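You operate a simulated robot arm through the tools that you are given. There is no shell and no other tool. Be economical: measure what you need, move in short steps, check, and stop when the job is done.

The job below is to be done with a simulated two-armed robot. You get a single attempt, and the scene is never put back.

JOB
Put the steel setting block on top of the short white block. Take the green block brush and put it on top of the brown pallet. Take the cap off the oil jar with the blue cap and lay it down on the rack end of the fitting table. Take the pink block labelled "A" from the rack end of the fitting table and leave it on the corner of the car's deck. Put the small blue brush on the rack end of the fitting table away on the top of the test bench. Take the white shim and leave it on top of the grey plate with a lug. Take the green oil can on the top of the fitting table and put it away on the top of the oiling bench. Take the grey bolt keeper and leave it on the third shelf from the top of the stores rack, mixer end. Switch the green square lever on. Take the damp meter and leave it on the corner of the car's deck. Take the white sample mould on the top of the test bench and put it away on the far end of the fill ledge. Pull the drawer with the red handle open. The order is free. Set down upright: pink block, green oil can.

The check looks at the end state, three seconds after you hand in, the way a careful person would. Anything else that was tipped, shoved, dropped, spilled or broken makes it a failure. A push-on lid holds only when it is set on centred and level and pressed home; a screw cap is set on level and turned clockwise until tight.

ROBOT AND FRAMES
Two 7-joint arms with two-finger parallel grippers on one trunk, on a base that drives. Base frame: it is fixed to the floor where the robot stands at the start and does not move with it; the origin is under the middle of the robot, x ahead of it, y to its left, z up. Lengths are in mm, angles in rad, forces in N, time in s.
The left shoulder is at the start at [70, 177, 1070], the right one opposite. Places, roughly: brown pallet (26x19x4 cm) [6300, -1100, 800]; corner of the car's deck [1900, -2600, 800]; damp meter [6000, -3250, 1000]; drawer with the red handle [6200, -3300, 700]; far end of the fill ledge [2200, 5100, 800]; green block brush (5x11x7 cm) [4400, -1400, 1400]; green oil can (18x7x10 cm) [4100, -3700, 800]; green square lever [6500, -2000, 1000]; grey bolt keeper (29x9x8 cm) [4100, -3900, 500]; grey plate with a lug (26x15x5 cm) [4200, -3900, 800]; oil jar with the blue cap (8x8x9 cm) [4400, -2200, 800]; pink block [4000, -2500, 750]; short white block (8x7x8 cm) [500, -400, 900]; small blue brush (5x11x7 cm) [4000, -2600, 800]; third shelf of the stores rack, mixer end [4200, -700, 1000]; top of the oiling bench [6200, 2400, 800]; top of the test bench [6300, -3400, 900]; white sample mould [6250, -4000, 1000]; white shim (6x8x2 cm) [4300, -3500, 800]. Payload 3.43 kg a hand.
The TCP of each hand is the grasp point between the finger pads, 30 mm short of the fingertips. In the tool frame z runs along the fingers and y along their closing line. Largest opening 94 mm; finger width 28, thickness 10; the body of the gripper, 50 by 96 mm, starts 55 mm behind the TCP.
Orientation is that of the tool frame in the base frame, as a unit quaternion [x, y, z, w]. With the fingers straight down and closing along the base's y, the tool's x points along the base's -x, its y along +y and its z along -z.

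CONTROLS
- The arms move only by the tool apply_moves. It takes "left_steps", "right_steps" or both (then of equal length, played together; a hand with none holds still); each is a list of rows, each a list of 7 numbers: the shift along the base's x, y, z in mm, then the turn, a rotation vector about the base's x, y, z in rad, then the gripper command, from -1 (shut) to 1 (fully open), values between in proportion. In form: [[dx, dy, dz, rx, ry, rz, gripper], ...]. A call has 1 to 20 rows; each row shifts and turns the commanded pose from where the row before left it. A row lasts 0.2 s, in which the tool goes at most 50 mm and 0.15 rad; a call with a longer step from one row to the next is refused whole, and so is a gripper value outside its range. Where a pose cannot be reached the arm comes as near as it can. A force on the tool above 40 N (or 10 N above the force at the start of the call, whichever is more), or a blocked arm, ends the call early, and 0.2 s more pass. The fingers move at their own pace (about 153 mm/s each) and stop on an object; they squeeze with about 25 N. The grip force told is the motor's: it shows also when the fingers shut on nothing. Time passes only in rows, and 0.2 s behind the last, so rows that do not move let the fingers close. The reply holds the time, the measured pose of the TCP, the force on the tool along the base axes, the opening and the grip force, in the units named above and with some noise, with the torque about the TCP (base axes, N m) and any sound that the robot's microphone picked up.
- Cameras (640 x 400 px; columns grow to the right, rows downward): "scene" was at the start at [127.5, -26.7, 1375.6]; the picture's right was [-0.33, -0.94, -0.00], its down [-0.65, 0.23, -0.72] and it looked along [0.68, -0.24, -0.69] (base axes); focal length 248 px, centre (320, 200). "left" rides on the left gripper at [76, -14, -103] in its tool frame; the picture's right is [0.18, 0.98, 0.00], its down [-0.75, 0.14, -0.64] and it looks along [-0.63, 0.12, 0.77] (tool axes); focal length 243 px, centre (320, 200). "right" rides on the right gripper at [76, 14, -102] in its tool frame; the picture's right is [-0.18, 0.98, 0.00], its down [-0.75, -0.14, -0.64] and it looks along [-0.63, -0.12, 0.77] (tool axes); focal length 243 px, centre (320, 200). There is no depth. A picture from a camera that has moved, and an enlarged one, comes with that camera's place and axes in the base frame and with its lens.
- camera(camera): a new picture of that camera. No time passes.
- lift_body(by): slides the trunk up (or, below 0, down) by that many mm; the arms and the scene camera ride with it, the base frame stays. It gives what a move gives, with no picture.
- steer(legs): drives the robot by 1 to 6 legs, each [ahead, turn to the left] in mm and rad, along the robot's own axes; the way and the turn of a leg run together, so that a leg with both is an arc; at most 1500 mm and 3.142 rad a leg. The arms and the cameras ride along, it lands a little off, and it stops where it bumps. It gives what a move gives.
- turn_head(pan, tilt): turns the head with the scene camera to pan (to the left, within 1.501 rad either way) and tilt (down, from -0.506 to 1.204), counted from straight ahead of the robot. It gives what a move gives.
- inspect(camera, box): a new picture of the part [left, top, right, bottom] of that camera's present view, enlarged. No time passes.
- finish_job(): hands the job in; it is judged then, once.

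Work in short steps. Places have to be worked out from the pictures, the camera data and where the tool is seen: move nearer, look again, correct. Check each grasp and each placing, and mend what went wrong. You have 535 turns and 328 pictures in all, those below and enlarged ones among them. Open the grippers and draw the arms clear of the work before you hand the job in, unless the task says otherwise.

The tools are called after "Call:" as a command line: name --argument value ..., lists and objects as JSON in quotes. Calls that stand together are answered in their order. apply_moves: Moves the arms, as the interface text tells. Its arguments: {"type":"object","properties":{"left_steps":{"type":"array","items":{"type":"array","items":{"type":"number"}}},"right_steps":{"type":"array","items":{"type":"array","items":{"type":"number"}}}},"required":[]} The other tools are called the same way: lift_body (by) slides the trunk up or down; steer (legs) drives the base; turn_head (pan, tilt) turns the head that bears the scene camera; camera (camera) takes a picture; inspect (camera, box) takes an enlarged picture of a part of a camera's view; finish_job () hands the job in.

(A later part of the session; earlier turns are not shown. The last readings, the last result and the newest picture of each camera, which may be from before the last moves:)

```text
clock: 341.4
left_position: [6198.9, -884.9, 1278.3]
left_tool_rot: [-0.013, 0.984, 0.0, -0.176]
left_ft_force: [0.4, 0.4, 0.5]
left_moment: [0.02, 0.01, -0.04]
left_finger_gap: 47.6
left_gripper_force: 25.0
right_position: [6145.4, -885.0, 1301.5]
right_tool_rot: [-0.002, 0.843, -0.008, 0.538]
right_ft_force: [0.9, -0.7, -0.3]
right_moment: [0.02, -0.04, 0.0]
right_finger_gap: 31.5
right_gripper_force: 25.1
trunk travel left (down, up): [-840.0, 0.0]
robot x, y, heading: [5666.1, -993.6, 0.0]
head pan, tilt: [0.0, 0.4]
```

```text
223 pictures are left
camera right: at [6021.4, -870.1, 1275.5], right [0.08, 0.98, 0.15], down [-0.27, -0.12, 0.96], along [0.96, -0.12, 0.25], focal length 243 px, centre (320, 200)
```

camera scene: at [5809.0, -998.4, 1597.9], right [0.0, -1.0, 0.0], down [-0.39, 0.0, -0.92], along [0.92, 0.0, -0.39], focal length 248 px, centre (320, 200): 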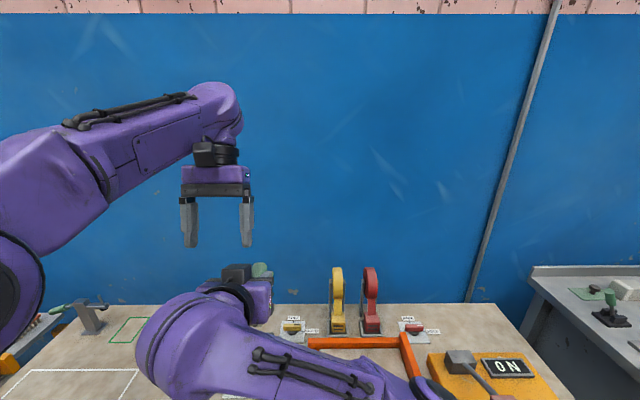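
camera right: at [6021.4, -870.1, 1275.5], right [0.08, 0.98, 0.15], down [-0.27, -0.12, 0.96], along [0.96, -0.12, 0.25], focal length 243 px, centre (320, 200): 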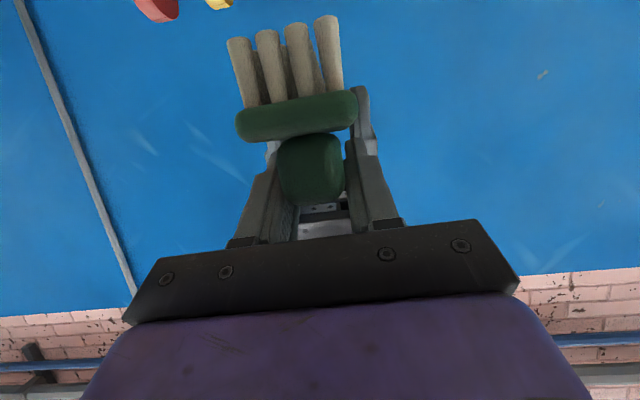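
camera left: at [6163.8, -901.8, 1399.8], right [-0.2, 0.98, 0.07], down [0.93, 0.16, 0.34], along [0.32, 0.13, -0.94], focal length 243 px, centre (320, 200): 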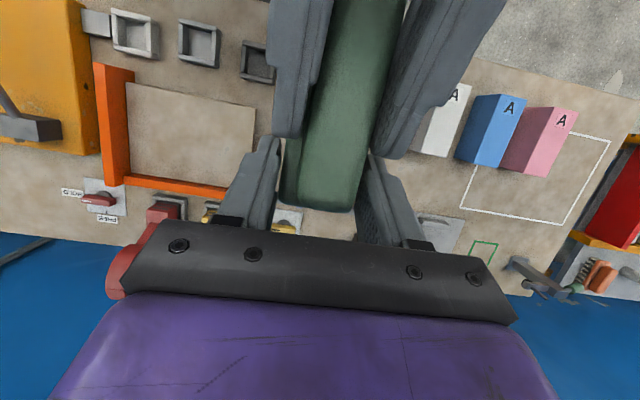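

Left holds at 47.6 mm. I open the right hand slightly and lower the brush straight out from under its fingers.

Call:
apply_moves --left_steps '[[0, 0, 0, 0, 0, 0, -1], [0, 0, 0, 0, 0, 0, -1], [0, 0, -15, 0, 0, 0, -1], [0, 0, -20, 0, 0, 0, -1], [0, 0, -20, 0, 0, 0, -1], [0, 0, -20, 0, 0, 0, -1], [0, 0, 0, 0, 0, 0, -1]]' --right_steps '[[0, 0, 0, 0, 0, 0, -0.2], [0, 0, 0, 0, 0, 0, -0.06], [0, 0, 0, 0, 0, 0, -0.06], [0, 0, 0, 0, 0, 0, -0.06], [0, 0, 0, 0, 0, 0, -0.06], [0, 0, 0, 0, 0, 0, -0.06], [0, 0, 0, 0, 0, 0, -0.06]]'

Call:
camera --camera "left"

```text
clock: 343.0
left_position: [6197.9, -886.1, 1201.4]
left_tool_rot: [-0.012, 0.984, 0.0, -0.177]
left_ft_force: [1.4, -0.5, 0.2]
left_moment: [-0.02, -0.04, 0.0]
left_finger_gap: 47.6
left_gripper_force: 25.3
right_position: [6145.5, -884.8, 1302.8]
right_tool_rot: [-0.002, 0.843, -0.008, 0.538]
right_ft_force: [0.2, 0.6, 0.4]
right_moment: [0.0, 0.0, 0.02]
right_finger_gap: 44.1
right_gripper_force: 0.1
trunk travel left (down, up): [-840.0, 0.0]
robot x, y, heading: [5666.0, -998.7, -0.005]
head pan, tilt: [0.0, 0.4]
```

```text
222 pictures are left
camera left: at [6162.9, -902.3, 1323.4], right [-0.2, 0.98, 0.07], down [0.93, 0.16, 0.34], along [0.32, 0.13, -0.94], focal length 243 px, centre (320, 200)
```

left: 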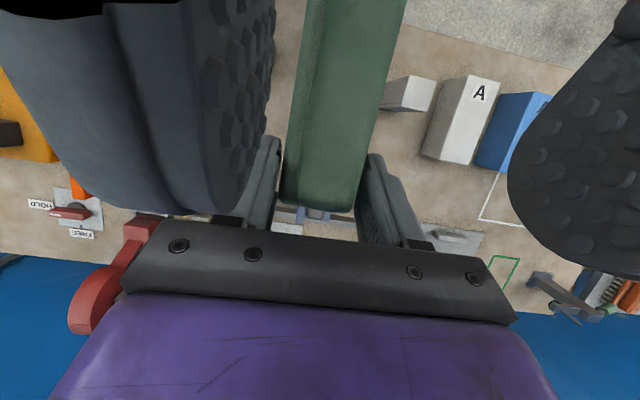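

The brush is free in the left hand. I lower it further so its camera clears the right fingers, then swing the right hand away.

Call:
apply_moves --left_steps '[[10, 0, -25, 0, 0, 0, -1], [10, 0, -30, 0, 0, 0, -1], [0, 0, -30, 0, 0, 0, -1], [0, 0, 0, 0, 0, 0, -1], [0, 0, 0, 0, 0, 0, -1], [0, 0, 0, 0, 0, 0, -1], [0, 0, 0, 0, 0, 0, -1], [0, 0, 0, 0, 0, 0, -1], [0, 0, 0, 0, 0, 0, -1]]' --right_steps '[[0, 0, 5, 0, 0, 0, 0], [0, 0, 5, 0, 0, 0, 0], [0, 0, 0, 0, 0, 0, 0], [0, -25, 5, 0, 0, 0, 0], [0, -40, 5, 0, 0, 0, 0], [0, -45, 5, 0, 0, 0, 0], [0, -45, 5, 0, 0, 0, 0], [0, -45, 5, 0, 0, 0, 0], [0, -40, 0, 0, 0, 0, 0]]'

Call:
camera --camera "scene"

```text
clock: 343.4
left_position: [6209.3, -885.8, 1187.5]
left_tool_rot: [-0.013, 0.985, -0.002, -0.17]
left_ft_force: [0.4, 0.7, -0.1]
left_moment: [-0.01, -0.03, 0.05]
left_finger_gap: 47.8
left_gripper_force: 25.2
right_position: [6147.6, -884.4, 1297.3]
right_tool_rot: [-0.001, 0.85, -0.01, 0.526]
right_ft_force: [0.0, -0.1, -0.1]
right_moment: [-0.02, 0.01, 0.0]
right_finger_gap: 47.1
right_gripper_force: 0.1
trunk travel left (down, up): [-840.0, 0.0]
robot x, y, heading: [5662.8, -996.8, -0.001]
head pan, tilt: [0.0, 0.4]
stopped in row 2 (left hand): the force on the tool passed its limit (the readings are from after the stop); the commanded pose is now the measured one
```

```text
221 pictures are left
camera scene: at [5810.8, -997.5, 1597.7], right [0.0, -1.0, 0.0], down [-0.39, 0.0, -0.92], along [0.92, 0.0, -0.39], focal length 248 px, centre (320, 200)
```

scene: 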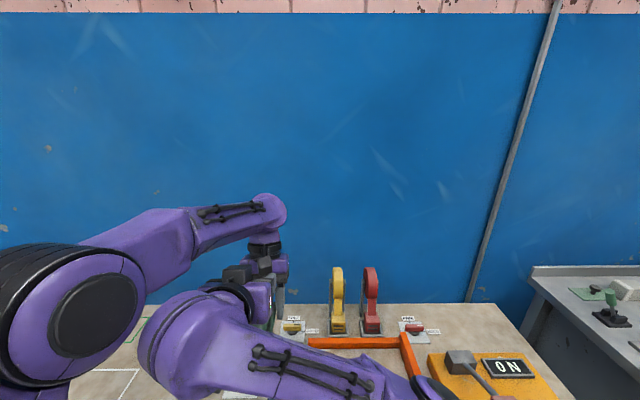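

The left camera bracket is caught between the right fingers. I open the right hand fully and lift it straight up off.

Call:
apply_moves --left_steps '[[0, 0, 2, 0, 0, 0, -1], [0, 0, 0, 0, 0, 0, -1], [0, 0, 0, 0, 0, 0, -1], [0, 0, 0, 0, 0, 0, -1], [0, 0, 0, 0, 0, 0, -1], [0, 0, 0, 0, 0, 0, -1]]' --right_steps '[[0, 0, 0, 0, 0, 0, 0.6], [0, 0, 0, 0, 0, 0, 1], [0, 0, 15, 0, 0, 0, 1], [0, 0, 20, 0, 0, 0, 1], [0, 0, 25, 0, 0, 0, 1], [0, 0, 25, 0, 0, 0, 1]]'

Call:
camera --camera "left"

Call:
camera --camera "right"

```text
clock: 345.0
left_position: [6214.1, -869.1, 1208.4]
left_tool_rot: [-0.029, 0.987, -0.026, -0.155]
left_ft_force: [0.3, -0.7, -0.8]
left_moment: [0.04, -0.05, 0.02]
left_finger_gap: 47.6
left_gripper_force: 25.1
right_position: [6158.0, -880.4, 1312.0]
right_tool_rot: [-0.03, 0.862, -0.07, 0.502]
right_ft_force: [0.2, 0.2, -0.4]
right_moment: [0.01, -0.01, -0.01]
right_finger_gap: 94.1
right_gripper_force: 0.1
trunk travel left (down, up): [-840.0, 0.0]
robot x, y, heading: [5665.3, -998.7, -0.005]
head pan, tilt: [0.0, 0.4]
stopped in row 6 (right hand): the arm was blocked; the commanded pose is now the measured one
```

```text
220 pictures are left
camera left: at [6175.1, -882.1, 1329.8], right [-0.24, 0.97, 0.02], down [0.9, 0.22, 0.37], along [0.36, 0.1, -0.93], focal length 243 px, centre (320, 200)
```

left: 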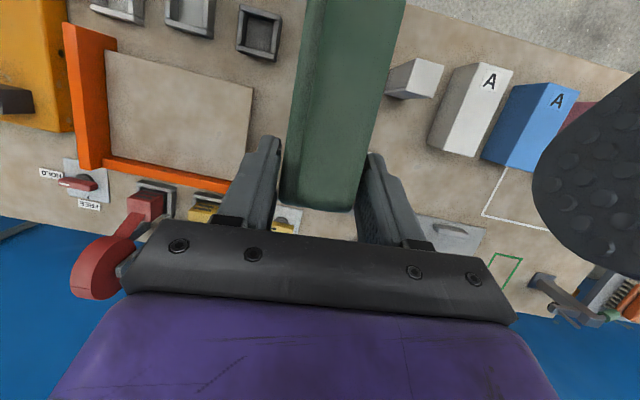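

```text
219 pictures are left
camera right: at [6032.1, -866.3, 1294.3], right [0.11, 0.99, 0.01], down [-0.19, 0.01, 0.98], along [0.98, -0.11, 0.19], focal length 243 px, centre (320, 200)
```

right: 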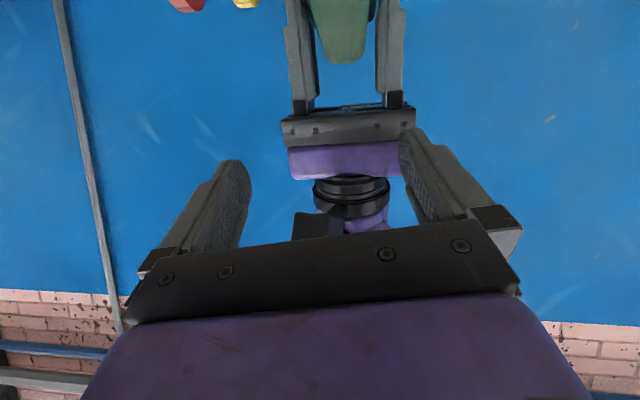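

The two wrists are close; I separate them along x: left forward, right back.

Call:
apply_moves --left_steps '[[12, 0, 0, 0, 0, 0, -1], [12, 0, 0, 0, 0, 0, -1], [12, 0, 0, 0, 0, 0, -1], [0, 0, 0, 0, 0, 0, -1]]' --right_steps '[[-8, 0, -3, 0, 0, 0, 1], [-8, 0, -3, 0, 0, 0, 1], [-8, 0, -3, 0, 0, 0, 1], [0, 0, 0, 0, 0, 0, 1]]'

Call:
camera --camera "right"

Call:
camera --camera "scene"

```text
clock: 346.2
left_position: [6252.6, -865.8, 1221.6]
left_tool_rot: [-0.031, 0.988, -0.028, -0.146]
left_ft_force: [0.6, -2.1, -5.0]
left_moment: [0.04, -0.24, 0.12]
left_finger_gap: 47.4
left_gripper_force: 24.5
right_position: [6175.8, -910.1, 1281.3]
right_tool_rot: [0.014, 0.872, -0.115, 0.476]
right_ft_force: [-1.3, 2.7, 4.5]
right_moment: [0.28, -0.09, 0.04]
right_finger_gap: 93.9
right_gripper_force: 0.0
trunk travel left (down, up): [-840.0, 0.0]
robot x, y, heading: [5666.6, -1000.7, -0.004]
head pan, tilt: [0.0, 0.4]
stopped in row 4 (right hand): the arm was blocked; the commanded pose is now the measured one
```

```text
218 pictures are left
camera right: at [6053.2, -881.6, 1267.7], right [0.23, 0.97, -0.03], down [-0.14, 0.06, 0.99], along [0.96, -0.23, 0.15], focal length 243 px, centre (320, 200)
```

right: 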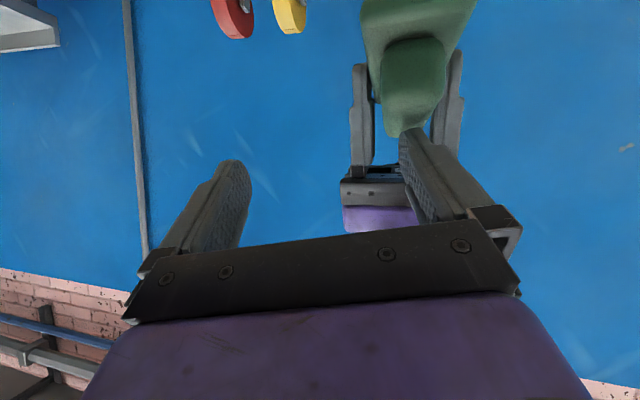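

```text
217 pictures are left
camera scene: at [5808.7, -997.5, 1597.9], right [0.0, -1.0, 0.0], down [-0.39, 0.0, -0.92], along [0.92, 0.0, -0.39], focal length 248 px, centre (320, 200)
```

scene: 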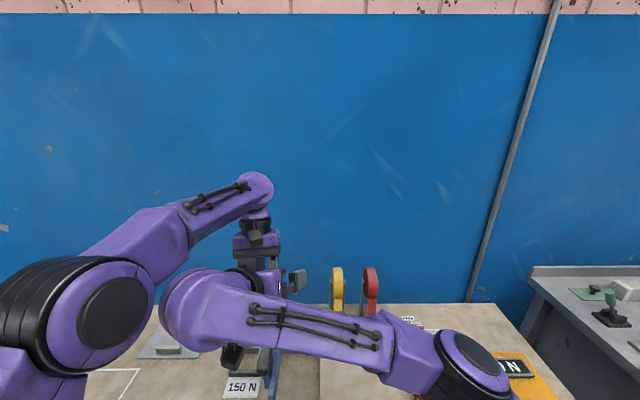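

The right hand must move off to its own side; its path that way is free.

Call:
apply_moves --right_steps '[[-5, -15, 0, 0, 0, 0, 1], [0, -25, 0, 0, 0, 0, 1], [0, -35, 5, 0, 0, 0, 1], [0, -40, 10, 0, 0, 0, 0.5], [0, -40, 10, 0, 0, 0, 0], [0, -40, 10, 0, 0, 0, 0], [0, 0, 0, 0, 0, 0, 0]]'

Call:
camera --camera "scene"

Call:
camera --camera "left"

```text
clock: 347.8
left_position: [6252.7, -865.9, 1220.5]
left_tool_rot: [-0.03, 0.989, -0.028, -0.145]
left_ft_force: [-0.1, -0.1, -0.3]
left_moment: [0.0, -0.03, 0.0]
left_finger_gap: 47.6
left_gripper_force: 25.5
right_position: [6180.1, -1104.1, 1316.1]
right_tool_rot: [0.013, 0.873, -0.114, 0.475]
right_ft_force: [0.8, 0.2, 1.0]
right_moment: [-0.02, 0.0, -0.04]
right_finger_gap: 47.1
right_gripper_force: 0.1
right hand out of reach, approached as far as the arm can: row 1, 2
trunk travel left (down, up): [-840.0, 0.0]
robot x, y, heading: [5666.2, -996.3, 0.002]
head pan, tilt: [0.0, 0.4]
```

```text
216 pictures are left
camera scene: at [5808.8, -997.0, 1597.9], right [0.0, -1.0, 0.0], down [-0.39, 0.0, -0.92], along [0.92, 0.0, -0.39], focal length 248 px, centre (320, 200)
```

scene: 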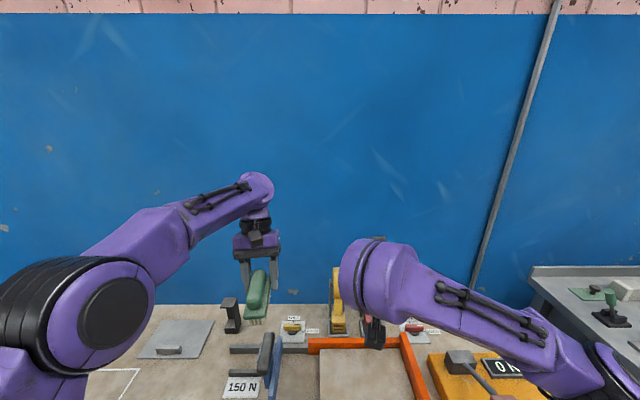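

```text
215 pictures are left
camera left: at [6210.6, -879.0, 1340.4], right [-0.24, 0.97, 0.01], down [0.89, 0.22, 0.39], along [0.38, 0.1, -0.92], focal length 243 px, centre (320, 200)
```

left: 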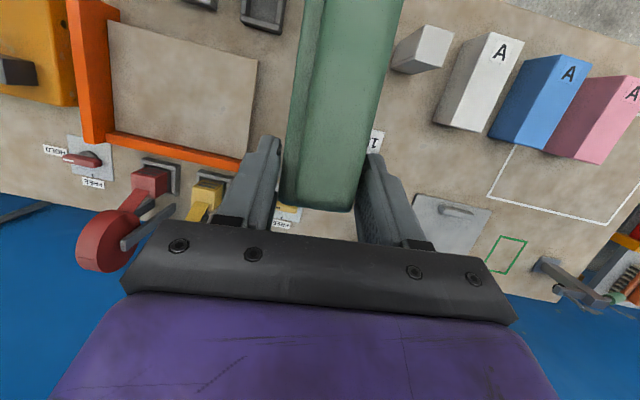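

Free and the brush sits unchanged in the left hand. I return the right hand to vertical and tucked.

Call:
apply_moves --right_steps '[[-15, -25, 2, 0.03, 0.124, 0.003, 0], [-20, -25, 2, 0.03, 0.124, 0.003, 0], [-22, -25, 2, 0.03, 0.124, 0.003, 0], [-22, -25, 2, 0.03, 0.124, 0.003, 0], [-22, -25, 2, 0.03, 0.124, 0.003, 0], [-22, -25, 2, 0.03, 0.124, 0.003, 0], [-22, -25, 2, 0.03, 0.124, 0.003, 0], [-22, -25, 2, 0.03, 0.124, 0.003, 0], [0, 0, 0, 0, 0, 0, 0]]'

```text
clock: 349.8
left_position: [6252.4, -867.8, 1220.3]
left_tool_rot: [-0.031, 0.988, -0.028, -0.146]
left_ft_force: [0.1, -1.0, -0.2]
left_moment: [0.01, -0.05, -0.01]
left_finger_gap: 47.5
left_gripper_force: 25.2
right_position: [6014.3, -1303.1, 1331.4]
right_tool_rot: [0.002, 1.0, 0.001, -0.001]
right_ft_force: [-0.7, -0.3, 0.9]
right_moment: [0.01, 0.04, -0.01]
right_finger_gap: 47.2
right_gripper_force: 0.0
trunk travel left (down, up): [-840.0, 0.0]
robot x, y, heading: [5666.4, -995.9, -0.001]
head pan, tilt: [0.0, 0.4]
```

Now I square the left hand's tilt and move the robot by (+110, −95) so the left hand reaches the pallet.

Call:
apply_moves --left_steps '[[0, 0, 0, 0.024, 0.03, -0.024, -1], [0, 0, 0, 0.024, 0.031, -0.023, -1], [0, 0, 0, 0, 0, 0, -1]]'

Call:
steer --legs '[[0, -0.71], [145, 0], [0, 0.71]]'

Call:
turn_head --pan 0 --tilt 0.8

Call:
camera --camera "scene"

```text
clock: 350.6
left_position: [6253.1, -866.7, 1220.1]
left_tool_rot: [-0.011, 0.984, 0.0, -0.176]
left_ft_force: [1.1, -0.5, 0.4]
left_moment: [-0.03, -0.02, -0.03]
left_finger_gap: 47.7
left_gripper_force: 24.7
right_position: [6014.6, -1302.9, 1330.9]
right_tool_rot: [0.002, 1.0, 0.0, 0.0]
right_ft_force: [-0.4, 0.2, 0.8]
right_moment: [0.0, -0.01, 0.0]
right_finger_gap: 47.2
right_gripper_force: 0.0
trunk travel left (down, up): [-840.0, 0.0]
robot x, y, heading: [5666.6, -999.4, -0.003]
head pan, tilt: [0.0, 0.4]
```

```text
clock: 355.7
left_position: [6359.0, -952.2, 1220.3]
left_tool_rot: [-0.017, 0.984, 0.0, -0.175]
left_ft_force: [0.2, -0.1, 0.5]
left_moment: [0.02, -0.03, 0.04]
left_finger_gap: 48.0
left_gripper_force: 24.2
right_position: [6125.4, -1390.5, 1331.6]
right_tool_rot: [-0.004, 1.0, 0.0, -0.001]
right_ft_force: [-0.4, -1.3, 0.3]
right_moment: [0.02, 0.02, 0.0]
right_finger_gap: 47.2
right_gripper_force: 0.1
trunk travel left (down, up): [-840.0, 0.0]
robot x, y, heading: [5776.9, -1086.3, 0.008]
head pan, tilt: [0.0, 0.4]
```

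```text
clock: 356.5
left_position: [6358.9, -951.8, 1220.6]
left_tool_rot: [-0.018, 0.984, 0.0, -0.175]
left_ft_force: [0.2, 0.1, -1.0]
left_moment: [0.03, -0.06, -0.01]
left_finger_gap: 47.7
left_gripper_force: 25.2
right_position: [6126.2, -1390.8, 1331.2]
right_tool_rot: [-0.004, 1.0, 0.001, -0.001]
right_ft_force: [-0.1, 0.6, -0.6]
right_moment: [0.01, 0.01, 0.02]
right_finger_gap: 46.9
right_gripper_force: 0.1
trunk travel left (down, up): [-840.0, 0.0]
robot x, y, heading: [5773.1, -1091.1, 0.012]
head pan, tilt: [0.0, 0.799]
```

```text
214 pictures are left
camera scene: at [5905.5, -1088.1, 1562.9], right [0.01, -1.0, 0.0], down [-0.72, -0.01, -0.7], along [0.7, 0.01, -0.72], focal length 248 px, centre (320, 200)
```

scene: 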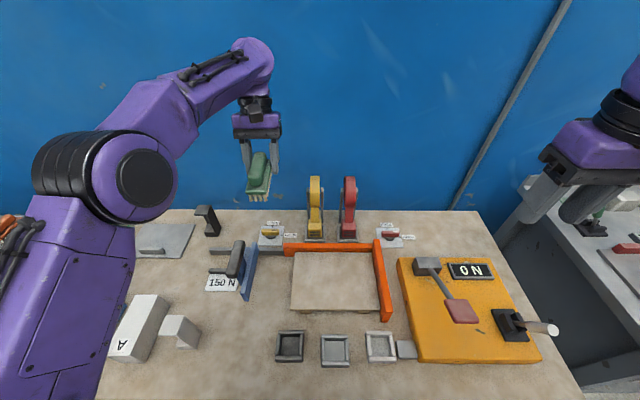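

The layout view shows nothing disturbed (lever tip triangulates unchanged). I move the brush over the pallet's front middle at height, TCP target [6285, −1134].

Call:
apply_moves --left_steps '[[-20, -25, 0, 0, 0, 0, -1], [-20, -35, 0, 0, 0, 0, -1], [-20, -40, 0, 0, 0, 0, -1], [-14, -42, 0, 0, 0, 0, -1], [0, -40, 0, 0, 0, 0, -1], [0, 0, 0, 0, 0, 0, -1]]'

Call:
lift_body --by -240

Call:
camera --camera "scene"

Call:
camera --camera "left"

```text
clock: 357.9
left_position: [6284.2, -1133.9, 1219.1]
left_tool_rot: [-0.018, 0.984, 0.0, -0.175]
left_ft_force: [-0.6, 0.0, -0.4]
left_moment: [-0.01, -0.05, 0.02]
left_finger_gap: 47.2
left_gripper_force: 25.0
right_position: [6126.6, -1391.3, 1330.8]
right_tool_rot: [-0.004, 1.0, 0.0, 0.0]
right_ft_force: [0.1, 0.4, -0.3]
right_moment: [-0.01, 0.01, 0.03]
right_finger_gap: 47.0
right_gripper_force: 0.1
trunk travel left (down, up): [-840.0, 0.0]
robot x, y, heading: [5773.9, -1087.9, 0.013]
head pan, tilt: [0.0, 0.799]
```

```text
clock: 360.4
left_position: [6283.6, -1134.4, 979.7]
left_tool_rot: [-0.017, 0.984, -0.001, -0.176]
left_ft_force: [0.8, 0.0, 0.4]
left_moment: [-0.02, -0.06, -0.01]
left_finger_gap: 47.5
left_gripper_force: 24.2
right_position: [6126.3, -1390.5, 1090.2]
right_tool_rot: [-0.005, 1.0, 0.0, 0.0]
right_ft_force: [0.4, -0.4, 0.8]
right_moment: [-0.01, -0.02, 0.01]
right_finger_gap: 46.9
right_gripper_force: 0.2
trunk travel left (down, up): [-600.0, 240.0]
robot x, y, heading: [5775.6, -1088.3, 0.014]
head pan, tilt: [0.0, 0.799]
```

```text
213 pictures are left
camera scene: at [5905.1, -1088.5, 1322.9], right [0.01, -1.0, 0.0], down [-0.72, -0.01, -0.7], along [0.7, 0.01, -0.72], focal length 248 px, centre (320, 200)
```

scene: 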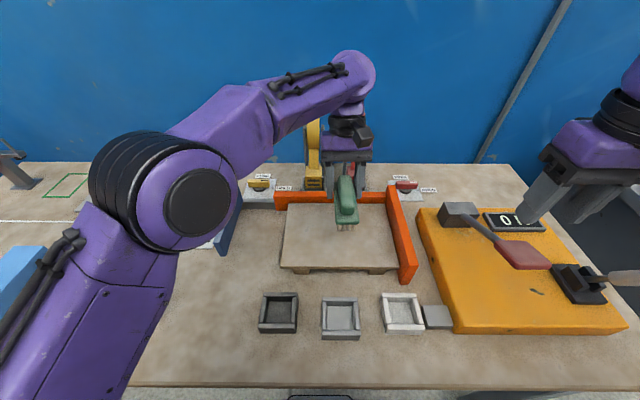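

```text
212 pictures are left
camera left: at [6248.6, -1150.8, 1101.2], right [-0.21, 0.98, 0.07], down [0.92, 0.17, 0.34], along [0.32, 0.13, -0.94], focal length 243 px, centre (320, 200)
```

left: 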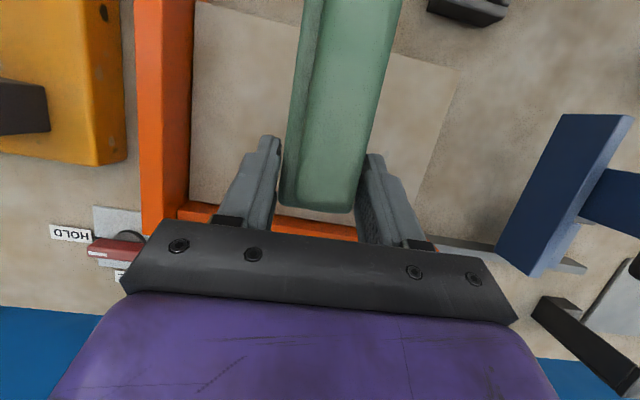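

Clear all round. I lower to just above the pallet, then slowly to contact.

Call:
apply_moves --left_steps '[[0, 0, -35, 0, 0, 0, -1], [0, 0, -35, 0, 0, 0, -1], [0, 0, -30, 0, 0, 0, -1], [0, 0, -8, 0, 0, 0, -1], [0, 0, -5, 0, 0, 0, -1], [0, 0, 0, 0, 0, 0, -1]]'

Call:
inspect --camera "scene" --box '[240, 140, 460, 300]'

```text
clock: 361.8
left_position: [6283.1, -1134.6, 870.0]
left_tool_rot: [-0.018, 0.985, -0.002, -0.172]
left_ft_force: [4.8, -2.4, 36.8]
left_moment: [-0.36, 0.05, -0.26]
left_finger_gap: 47.7
left_gripper_force: 24.9
right_position: [6124.0, -1391.1, 1092.8]
right_tool_rot: [-0.005, 1.0, -0.001, 0.002]
right_ft_force: [-0.1, -0.9, -0.8]
right_moment: [-0.01, 0.05, -0.02]
right_finger_gap: 46.7
right_gripper_force: 0.1
trunk travel left (down, up): [-600.0, 240.0]
robot x, y, heading: [5772.7, -1086.5, 0.005]
head pan, tilt: [0.0, 0.799]
```

```text
2.50 times, centred on (350, 220) of scene
camera zoom: at [5901.3, -1088.4, 1323.7], right [0.01, -1.0, 0.0], down [-0.71, -0.01, -0.7], along [0.7, 0.01, -0.71], focal length 621 px, centre (245, 150)
```

zoom: 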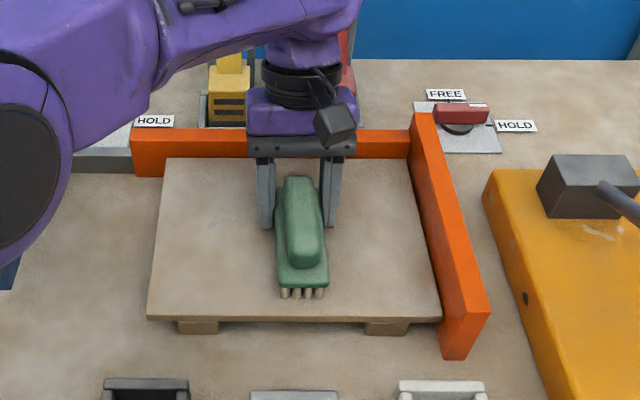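

Brush is down on the pallet (37 N). I ease up, open and rise.

Call:
apply_moves --left_steps '[[0, 0, 4, 0, 0, 0, -1], [0, 0, 0, 0, 0, 0, 0], [0, 0, 0, 0, 0, 0, 0.6], [0, 0, 0, 0, 0, 0, 0.6], [0, 0, 25, 0, 0, 0, 0.6], [0, 0, 45, 0, 0, 0, 0.6], [0, 0, 45, 0, 0, 0, 0.6], [0, 0, 45, 0, 0, 0, 0.6]]'

Call:
inspect --camera "scene" --box '[240, 140, 460, 300]'

```text
clock: 363.6
left_position: [6281.8, -1135.2, 1030.8]
left_tool_rot: [-0.018, 0.984, 0.0, -0.175]
left_ft_force: [0.7, -0.3, 0.6]
left_moment: [0.0, -0.06, 0.0]
left_finger_gap: 75.2
left_gripper_force: 0.1
right_position: [6125.1, -1390.9, 1090.1]
right_tool_rot: [-0.004, 1.0, 0.0, 0.0]
right_ft_force: [-0.2, 0.3, -0.3]
right_moment: [0.0, 0.01, 0.0]
right_finger_gap: 47.2
right_gripper_force: 0.1
trunk travel left (down, up): [-600.0, 240.0]
robot x, y, heading: [5769.8, -1091.2, 0.01]
head pan, tilt: [0.0, 0.799]
```

```text
2.50 times, centred on (350, 220) of scene
camera zoom: at [5904.6, -1088.5, 1322.8], right [0.01, -1.0, 0.0], down [-0.72, -0.01, -0.7], along [0.7, 0.01, -0.72], focal length 621 px, centre (245, 150)
```

zoom: 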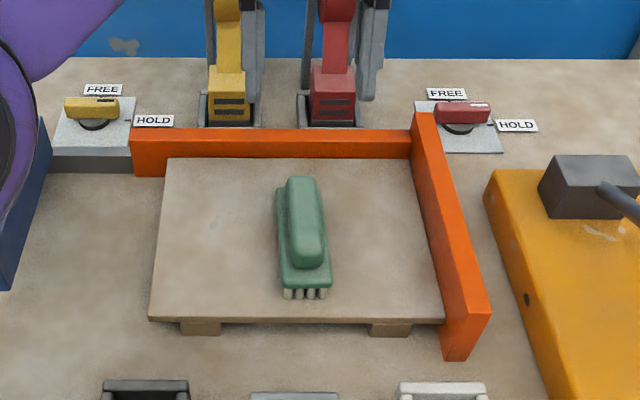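

Brush is placed. I tuck the left hand upright again and bring the trunk back to its starting height.

Call:
apply_moves --left_steps '[[0, 0, 40, 0, -0.05, 0, 0], [-20, 40, 10, 0, -0.05, 0, 0], [-20, 42, 8, 0, -0.05, 0, 0], [-20, 42, 8, 0, -0.05, 0, 0], [-22, 42, 8, 0, -0.05, 0, 0], [-22, 42, 8, 0, -0.05, 0, 0], [-22, 42, 8, 0, -0.05, 0.03, 0], [-22, 42, 0, 0, 0, 0, 0], [-22, 40, 0, 0, 0, 0, 0], [0, 0, 0, 0, 0, 0, 0]]'

Call:
lift_body --by 50

Call:
steer --legs '[[-450, 0], [0, -1.571], [800, 0], [0, 1.571]]'

Call:
turn_head --pan 0 --tilt 0.45

Call:
camera --camera "scene"

```text
clock: 365.8
left_position: [6114.3, -803.6, 1121.2]
left_tool_rot: [-0.032, 0.999, -0.002, -0.002]
left_ft_force: [0.6, -1.0, -0.3]
left_moment: [0.02, 0.0, 0.0]
left_finger_gap: 47.2
left_gripper_force: 0.1
right_position: [6125.7, -1392.3, 1091.3]
right_tool_rot: [-0.005, 1.0, 0.001, -0.001]
right_ft_force: [0.5, -0.6, -0.9]
right_moment: [0.01, -0.03, -0.02]
right_finger_gap: 47.0
right_gripper_force: 0.0
trunk travel left (down, up): [-600.0, 240.0]
robot x, y, heading: [5775.6, -1091.6, 0.006]
head pan, tilt: [0.0, 0.799]
```

```text
clock: 366.8
left_position: [6112.7, -802.3, 1169.1]
left_tool_rot: [-0.032, 0.999, -0.004, -0.002]
left_ft_force: [0.5, 0.4, 0.8]
left_moment: [0.01, 0.0, 0.0]
left_finger_gap: 47.1
left_gripper_force: 0.0
right_position: [6125.5, -1390.5, 1141.1]
right_tool_rot: [-0.004, 1.0, 0.001, 0.0]
right_ft_force: [0.3, 0.0, -0.4]
right_moment: [0.01, -0.04, 0.01]
right_finger_gap: 46.8
right_gripper_force: 0.1
trunk travel left (down, up): [-650.0, 190.0]
robot x, y, heading: [5773.2, -1089.2, 0.009]
head pan, tilt: [0.0, 0.799]
```

```text
clock: 381.1
left_position: [5665.5, -1608.4, 1171.2]
left_tool_rot: [-0.039, 0.999, -0.003, -0.002]
left_ft_force: [0.6, -0.1, -0.4]
left_moment: [0.02, 0.01, -0.04]
left_finger_gap: 46.9
left_gripper_force: 0.1
right_position: [5689.0, -2195.7, 1140.2]
right_tool_rot: [-0.011, 1.0, 0.0, -0.001]
right_ft_force: [0.5, -0.7, -1.3]
right_moment: [0.02, 0.01, 0.02]
right_finger_gap: 47.0
right_gripper_force: 0.0
trunk travel left (down, up): [-650.0, 190.0]
robot x, y, heading: [5332.1, -1900.0, 0.026]
head pan, tilt: [0.0, 0.799]
```

```text
clock: 381.9
left_position: [5666.0, -1608.6, 1169.2]
left_tool_rot: [-0.038, 0.999, -0.004, -0.001]
left_ft_force: [-0.1, 0.0, 0.2]
left_moment: [-0.01, -0.01, 0.02]
left_finger_gap: 46.8
left_gripper_force: 0.1
right_position: [5687.8, -2196.9, 1141.1]
right_tool_rot: [-0.012, 1.0, 0.0, 0.0]
right_ft_force: [-0.6, 0.1, 0.2]
right_moment: [-0.01, 0.03, 0.01]
right_finger_gap: 47.0
right_gripper_force: 0.0
trunk travel left (down, up): [-650.0, 190.0]
robot x, y, heading: [5335.1, -1896.6, 0.025]
head pan, tilt: [0.0, 0.45]
```

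```text
209 pictures are left
camera scene: at [5473.9, -1896.8, 1403.2], right [0.03, -1.0, 0.0], down [-0.44, -0.01, -0.9], along [0.9, 0.02, -0.44], focal length 248 px, centre (320, 200)
```

scene: 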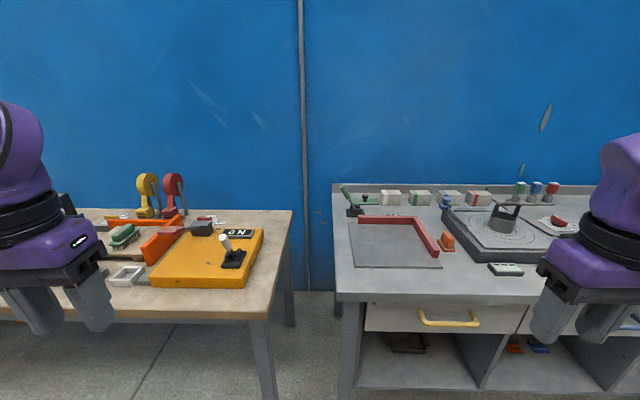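

The test bench is to the right; a green lever stands at its back left corner. I enlarge it.

Call:
inspect --camera "scene" --box '[320, 160, 480, 260]'

Call:
inspect --camera "scene" --box '[440, 160, 640, 285]'

```text
4.00 times, centred on (400, 210) of scene
camera zoom: at [5473.9, -1896.8, 1403.2], right [0.03, -1.0, 0.0], down [-0.44, -0.01, -0.9], along [0.9, 0.02, -0.44], focal length 994 px, centre (0, 160)
```

zoom: 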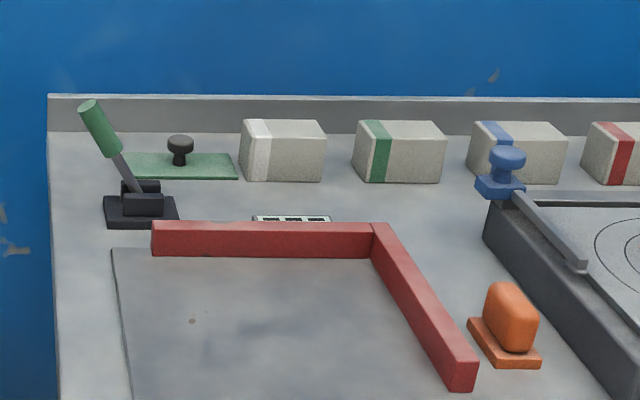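

```text
3.20 times, centred on (540, 222) of scene
camera zoom: at [5473.9, -1896.8, 1403.2], right [0.03, -1.0, 0.0], down [-0.44, -0.01, -0.9], along [0.9, 0.02, -0.44], focal length 795 px, centre (-384, 128)
```

zoom: 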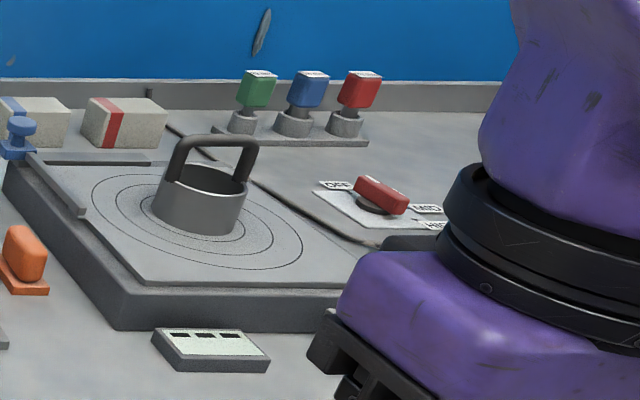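

The lever at about [6480, −2035] matches the given place. I drive nearer to see its labels.

Call:
steer --legs '[[340, -0.025]]'

Call:
turn_head --pan -0.15 --tilt 0.6

Call:
camera --camera "scene"

Call:
inspect --camera "scene" --box '[240, 120, 400, 220]'

```text
clock: 384.1
left_position: [6014.9, -1611.6, 1170.7]
left_tool_rot: [-0.028, 1.0, -0.005, -0.001]
left_ft_force: [0.0, 1.3, -0.1]
left_moment: [-0.02, 0.01, 0.03]
left_finger_gap: 46.9
left_gripper_force: 0.0
right_position: [6021.5, -2199.9, 1141.3]
right_tool_rot: [0.0, 1.0, 0.0, -0.001]
right_ft_force: [0.1, -0.6, 0.0]
right_moment: [0.03, -0.02, 0.01]
right_finger_gap: 46.9
right_gripper_force: 0.0
trunk travel left (down, up): [-650.0, 190.0]
robot x, y, heading: [5673.3, -1901.3, 0.004]
head pan, tilt: [0.0, 0.45]
```

```text
clock: 384.9
left_position: [6015.7, -1611.5, 1169.7]
left_tool_rot: [-0.028, 1.0, -0.004, -0.002]
left_ft_force: [0.2, 0.5, 0.7]
left_moment: [-0.01, 0.01, 0.01]
left_finger_gap: 47.2
left_gripper_force: 0.0
right_position: [6023.2, -2199.6, 1139.9]
right_tool_rot: [0.0, 1.0, 0.0, -0.001]
right_ft_force: [0.5, 0.4, 0.1]
right_moment: [-0.01, -0.01, -0.03]
right_finger_gap: 47.0
right_gripper_force: 0.0
trunk travel left (down, up): [-650.0, 190.0]
robot x, y, heading: [5672.3, -1898.4, 0.001]
head pan, tilt: [-0.15, 0.6]
```

```text
206 pictures are left
camera scene: at [5811.8, -1908.6, 1389.7], right [-0.15, -0.99, 0.0], down [-0.56, 0.08, -0.83], along [0.82, -0.12, -0.56], focal length 248 px, centre (320, 200)
```

scene: 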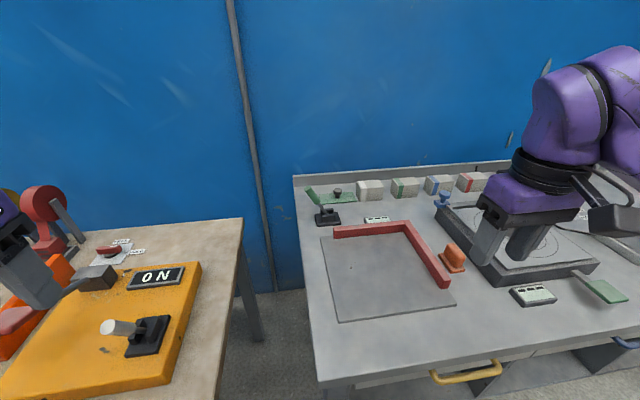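

```text
4.00 times, centred on (320, 170) of scene
camera zoom: at [5811.8, -1908.6, 1389.7], right [-0.15, -0.99, 0.0], down [-0.56, 0.08, -0.83], along [0.82, -0.12, -0.56], focal length 994 px, centre (320, 320)
```

zoom: 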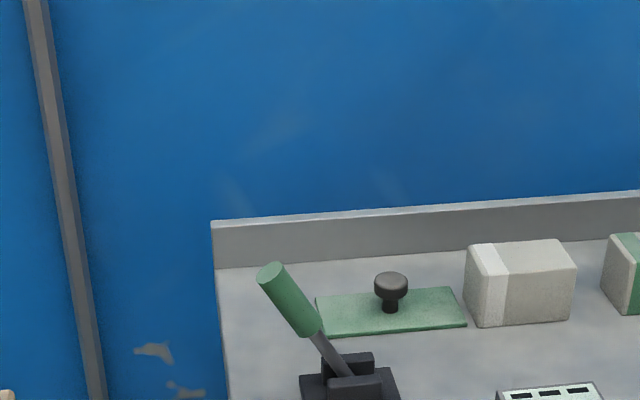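

The lever pivots at [6481, −2033, 862] with its tip at [6497, −1970, 974], leaning to +y, so switching means pushing it to −y. I reposition to about (5740, −2190) for the left hand.

Call:
steer --legs '[[-220, 0], [0, -1.571], [292, 0], [0, 1.571], [220, 0]]'

Call:
turn_head --pan 0 --tilt 1.1

Call:
camera --camera "scene"

```text
clock: 397.1
left_position: [6013.8, -1912.6, 1170.8]
left_tool_rot: [-0.019, 1.0, -0.004, -0.002]
left_ft_force: [-0.4, 0.2, 0.0]
left_moment: [0.01, 0.0, 0.0]
left_finger_gap: 47.1
left_gripper_force: 0.2
right_position: [6012.3, -2500.7, 1141.6]
right_tool_rot: [0.01, 1.0, 0.0, 0.001]
right_ft_force: [1.2, 0.2, 0.0]
right_moment: [-0.02, -0.01, 0.0]
right_finger_gap: 47.1
right_gripper_force: 0.1
trunk travel left (down, up): [-650.0, 190.0]
robot x, y, heading: [5668.6, -2193.1, -0.016]
head pan, tilt: [-0.15, 0.6]
```

```text
clock: 398.0
left_position: [6012.6, -1914.3, 1169.7]
left_tool_rot: [-0.02, 1.0, -0.005, -0.001]
left_ft_force: [-0.1, -0.2, -0.6]
left_moment: [0.02, -0.01, 0.01]
left_finger_gap: 47.3
left_gripper_force: 0.0
right_position: [6009.6, -2502.1, 1141.4]
right_tool_rot: [0.01, 1.0, 0.0, 0.0]
right_ft_force: [0.5, -0.4, -0.4]
right_moment: [0.0, 0.0, -0.02]
right_finger_gap: 47.1
right_gripper_force: 0.0
trunk travel left (down, up): [-650.0, 190.0]
robot x, y, heading: [5668.0, -2195.0, -0.014]
head pan, tilt: [0.0, 1.1]
```

```text
204 pictures are left
camera scene: at [5780.6, -2193.1, 1351.2], right [-0.02, -1.0, 0.0], down [-0.89, 0.01, -0.45], along [0.45, -0.01, -0.89], focal length 248 px, centre (320, 200)
```

scene: 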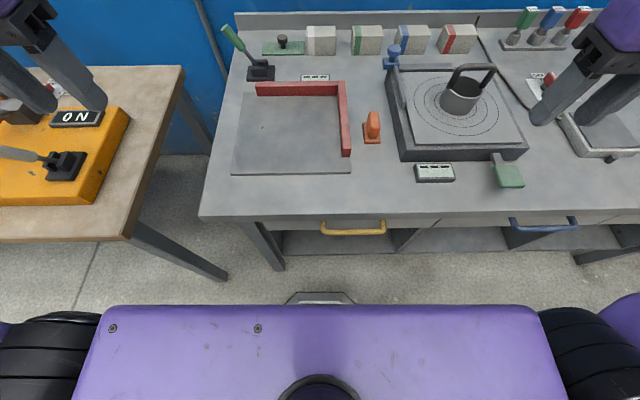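

Leg and shelf fronts are at x≈6050–6060, so I can go to x≈5775. I advance 105 mm and straighten.

Call:
steer --legs '[[105, 0.014]]'

Call:
turn_head --pan 0.15 --tilt 0.55

Call:
camera --camera "scene"

```text
clock: 399.2
left_position: [6115.9, -1910.6, 1170.3]
left_tool_rot: [-0.026, 1.0, -0.004, -0.002]
left_ft_force: [-0.4, -0.2, -0.1]
left_moment: [0.03, 0.0, 0.01]
left_finger_gap: 47.0
left_gripper_force: 0.1
right_position: [6121.3, -2498.2, 1141.2]
right_tool_rot: [0.003, 1.0, 0.0, -0.001]
right_ft_force: [0.2, -0.2, -0.3]
right_moment: [-0.01, 0.03, -0.02]
right_finger_gap: 47.1
right_gripper_force: 0.1
trunk travel left (down, up): [-650.0, 190.0]
robot x, y, heading: [5775.8, -2193.0, 0.0]
head pan, tilt: [0.0, 1.1]
```

```text
clock: 400.2
left_position: [6116.1, -1910.2, 1170.5]
left_tool_rot: [-0.025, 1.0, -0.005, -0.001]
left_ft_force: [0.4, -0.2, 0.5]
left_moment: [-0.01, 0.03, 0.02]
left_finger_gap: 47.0
left_gripper_force: 0.0
right_position: [6120.1, -2498.2, 1142.3]
right_tool_rot: [0.004, 1.0, 0.0, 0.0]
right_ft_force: [-0.1, 0.4, -0.3]
right_moment: [-0.01, 0.03, 0.03]
right_finger_gap: 46.7
right_gripper_force: 0.0
trunk travel left (down, up): [-650.0, 190.0]
robot x, y, heading: [5775.8, -2195.5, -0.004]
head pan, tilt: [0.15, 0.55]
```

```text
203 pictures are left
camera scene: at [5911.8, -2179.5, 1394.2], right [0.15, -0.99, 0.0], down [-0.52, -0.08, -0.85], along [0.84, 0.12, -0.52], focal length 248 px, centre (320, 200)
```

scene: 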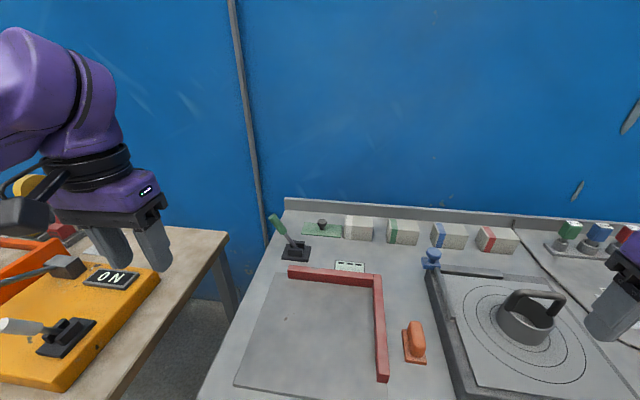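

Left hand free, closed; I pitch it forward to ~10° below horizontal while extending toward the bench's back, staying left of the lever.

Call:
apply_moves --left_steps '[[20, -2, 0, 0, -0.14, 0, -1], [20, -2, -5, 0, -0.14, 0, -1], [20, -2, -10, 0, -0.14, 0, -1], [25, -2, -10, 0, -0.14, 0, -1], [25, -2, -15, 0, -0.14, 0, -1], [25, -2, -15, 0, -0.14, 0, -1], [25, -2, -15, 0, -0.14, 0, -1], [25, -2, -15, 0, -0.14, 0, -1], [25, -2, -15, 0, -0.14, 0, -1], [25, -2, -10, 0, -0.136, 0, -1], [0, 0, 0, 0, 0, 0, -1]]'

Call:
camera --camera "scene"

```text
clock: 402.6
left_position: [6350.4, -1931.1, 1059.9]
left_tool_rot: [-0.017, 0.766, -0.019, 0.642]
left_ft_force: [0.2, -0.4, 0.3]
left_moment: [0.0, 0.01, -0.03]
left_finger_gap: 0.0
left_gripper_force: 25.3
right_position: [6119.0, -2498.0, 1141.9]
right_tool_rot: [0.003, 1.0, 0.0, 0.0]
right_ft_force: [-0.1, 1.0, -0.5]
right_moment: [0.0, -0.02, 0.0]
right_finger_gap: 46.9
right_gripper_force: 0.0
trunk travel left (down, up): [-650.0, 190.0]
robot x, y, heading: [5773.4, -2190.6, 0.001]
head pan, tilt: [0.15, 0.55]
```

```text
202 pictures are left
camera scene: at [5911.1, -2179.7, 1394.3], right [0.15, -0.99, 0.0], down [-0.52, -0.08, -0.85], along [0.84, 0.12, -0.52], focal length 248 px, centre (320, 200)
```

scene: 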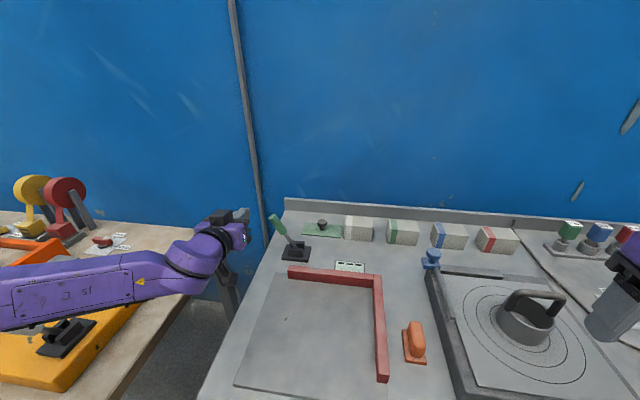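

I check where the left elbow is relative to the yellow box.

Call:
turn_head --pan 0.9 --tilt 0.7

Call:
camera --camera "scene"

```text
clock: 403.7
left_position: [6351.3, -1931.0, 1060.1]
left_tool_rot: [-0.016, 0.767, -0.019, 0.642]
left_ft_force: [-0.3, 0.1, -0.9]
left_moment: [0.0, 0.0, 0.02]
left_finger_gap: 0.0
left_gripper_force: 25.0
right_position: [6119.8, -2498.2, 1141.3]
right_tool_rot: [0.004, 1.0, -0.001, 0.0]
right_ft_force: [-0.2, -0.9, 0.2]
right_moment: [0.0, -0.03, 0.0]
right_finger_gap: 47.0
right_gripper_force: 0.1
trunk travel left (down, up): [-650.0, 190.0]
robot x, y, heading: [5774.3, -2191.3, -0.006]
head pan, tilt: [0.901, 0.7]
```

```text
201 pictures are left
camera scene: at [5876.4, -2126.2, 1381.1], right [0.78, -0.62, 0.0], down [-0.4, -0.5, -0.77], along [0.48, 0.6, -0.64], focal length 248 px, centre (320, 200)
```

scene: 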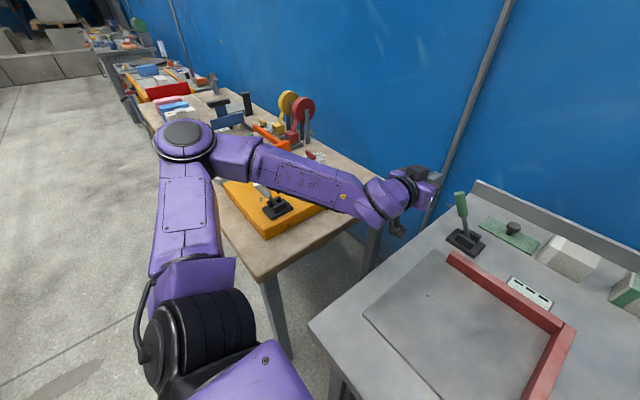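

The elbow is high and out, clear of everything. I extend toward the lever's left side.

Call:
apply_moves --left_steps '[[25, 1, -20, 0, 0, 0, -1], [25, 1, -20, 0, 0, 0, -1], [25, 1, -20, 0, 0, 0, -1], [20, 1, -20, 0, 0, 0, -1], [0, 0, 0, 0, 0, 0, -1]]'

Call:
camera --camera "scene"

Call:
camera --camera "left"

```text
clock: 404.9
left_position: [6445.2, -1925.9, 982.2]
left_tool_rot: [-0.016, 0.766, -0.019, 0.643]
left_ft_force: [0.5, 0.0, 0.3]
left_moment: [-0.01, 0.01, -0.01]
left_finger_gap: 0.0
left_gripper_force: 24.6
right_position: [6120.5, -2497.8, 1141.8]
right_tool_rot: [0.003, 1.0, 0.001, 0.0]
right_ft_force: [0.4, -0.2, -0.1]
right_moment: [0.01, 0.0, 0.02]
right_finger_gap: 47.0
right_gripper_force: 0.0
trunk travel left (down, up): [-650.0, 190.0]
robot x, y, heading: [5771.4, -2193.4, -0.007]
head pan, tilt: [0.901, 0.7]
```

```text
200 pictures are left
camera scene: at [5875.5, -2126.1, 1381.2], right [0.78, -0.62, 0.0], down [-0.4, -0.5, -0.77], along [0.48, 0.6, -0.64], focal length 248 px, centre (320, 200)
```

scene: 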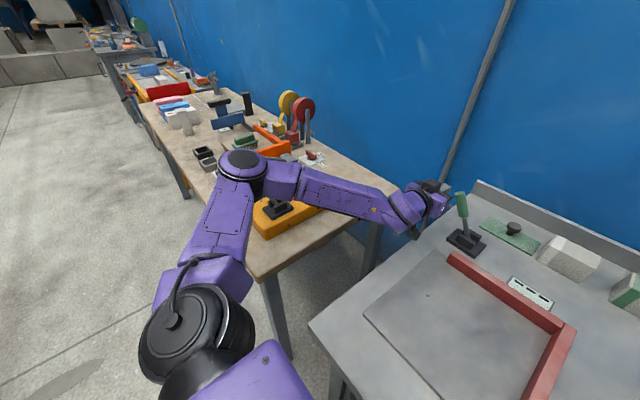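

```text
199 pictures are left
camera left: at [6331.0, -1942.9, 924.0], right [-0.03, 0.97, -0.23], down [-0.5, 0.18, 0.85], along [0.87, 0.14, 0.48], focal length 243 px, centre (320, 200)
```

left: 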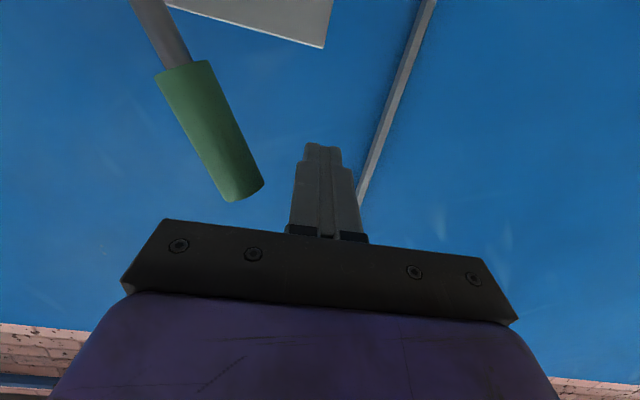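

Fingers are left of the handle. I go 32 mm further and 27 mm lower.

Call:
apply_moves --left_steps '[[16, 0, -13, 0, 0, 0, -1], [16, 0, -14, 0, 0, 0, -1], [0, 0, 0, 0, 0, 0, -1]]'

Call:
camera --camera "left"

```text
clock: 405.7
left_position: [6458.0, -1932.5, 971.1]
left_tool_rot: [-0.012, 0.767, -0.022, 0.641]
left_ft_force: [0.6, -0.6, -0.3]
left_moment: [0.04, 0.0, -0.02]
left_finger_gap: 0.0
left_gripper_force: 24.9
left hand out of reach, approached as far as the arm can: row 1, 2
right_position: [6120.3, -2498.1, 1140.0]
right_tool_rot: [0.003, 1.0, 0.0, -0.001]
right_ft_force: [-0.4, 0.1, 0.0]
right_moment: [0.0, -0.02, -0.01]
right_finger_gap: 47.0
right_gripper_force: 0.1
trunk travel left (down, up): [-650.0, 190.0]
robot x, y, heading: [5772.5, -2193.2, -0.001]
head pan, tilt: [0.901, 0.7]
```

```text
198 pictures are left
camera left: at [6344.7, -1948.7, 914.8], right [-0.02, 0.97, -0.23], down [-0.5, 0.19, 0.85], along [0.87, 0.13, 0.48], focal length 243 px, centre (320, 200)
```

left: 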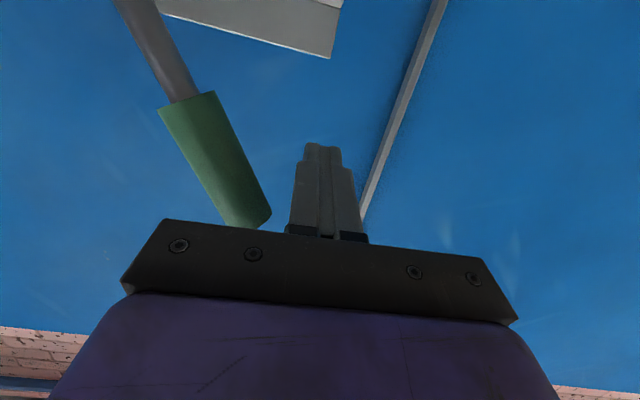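

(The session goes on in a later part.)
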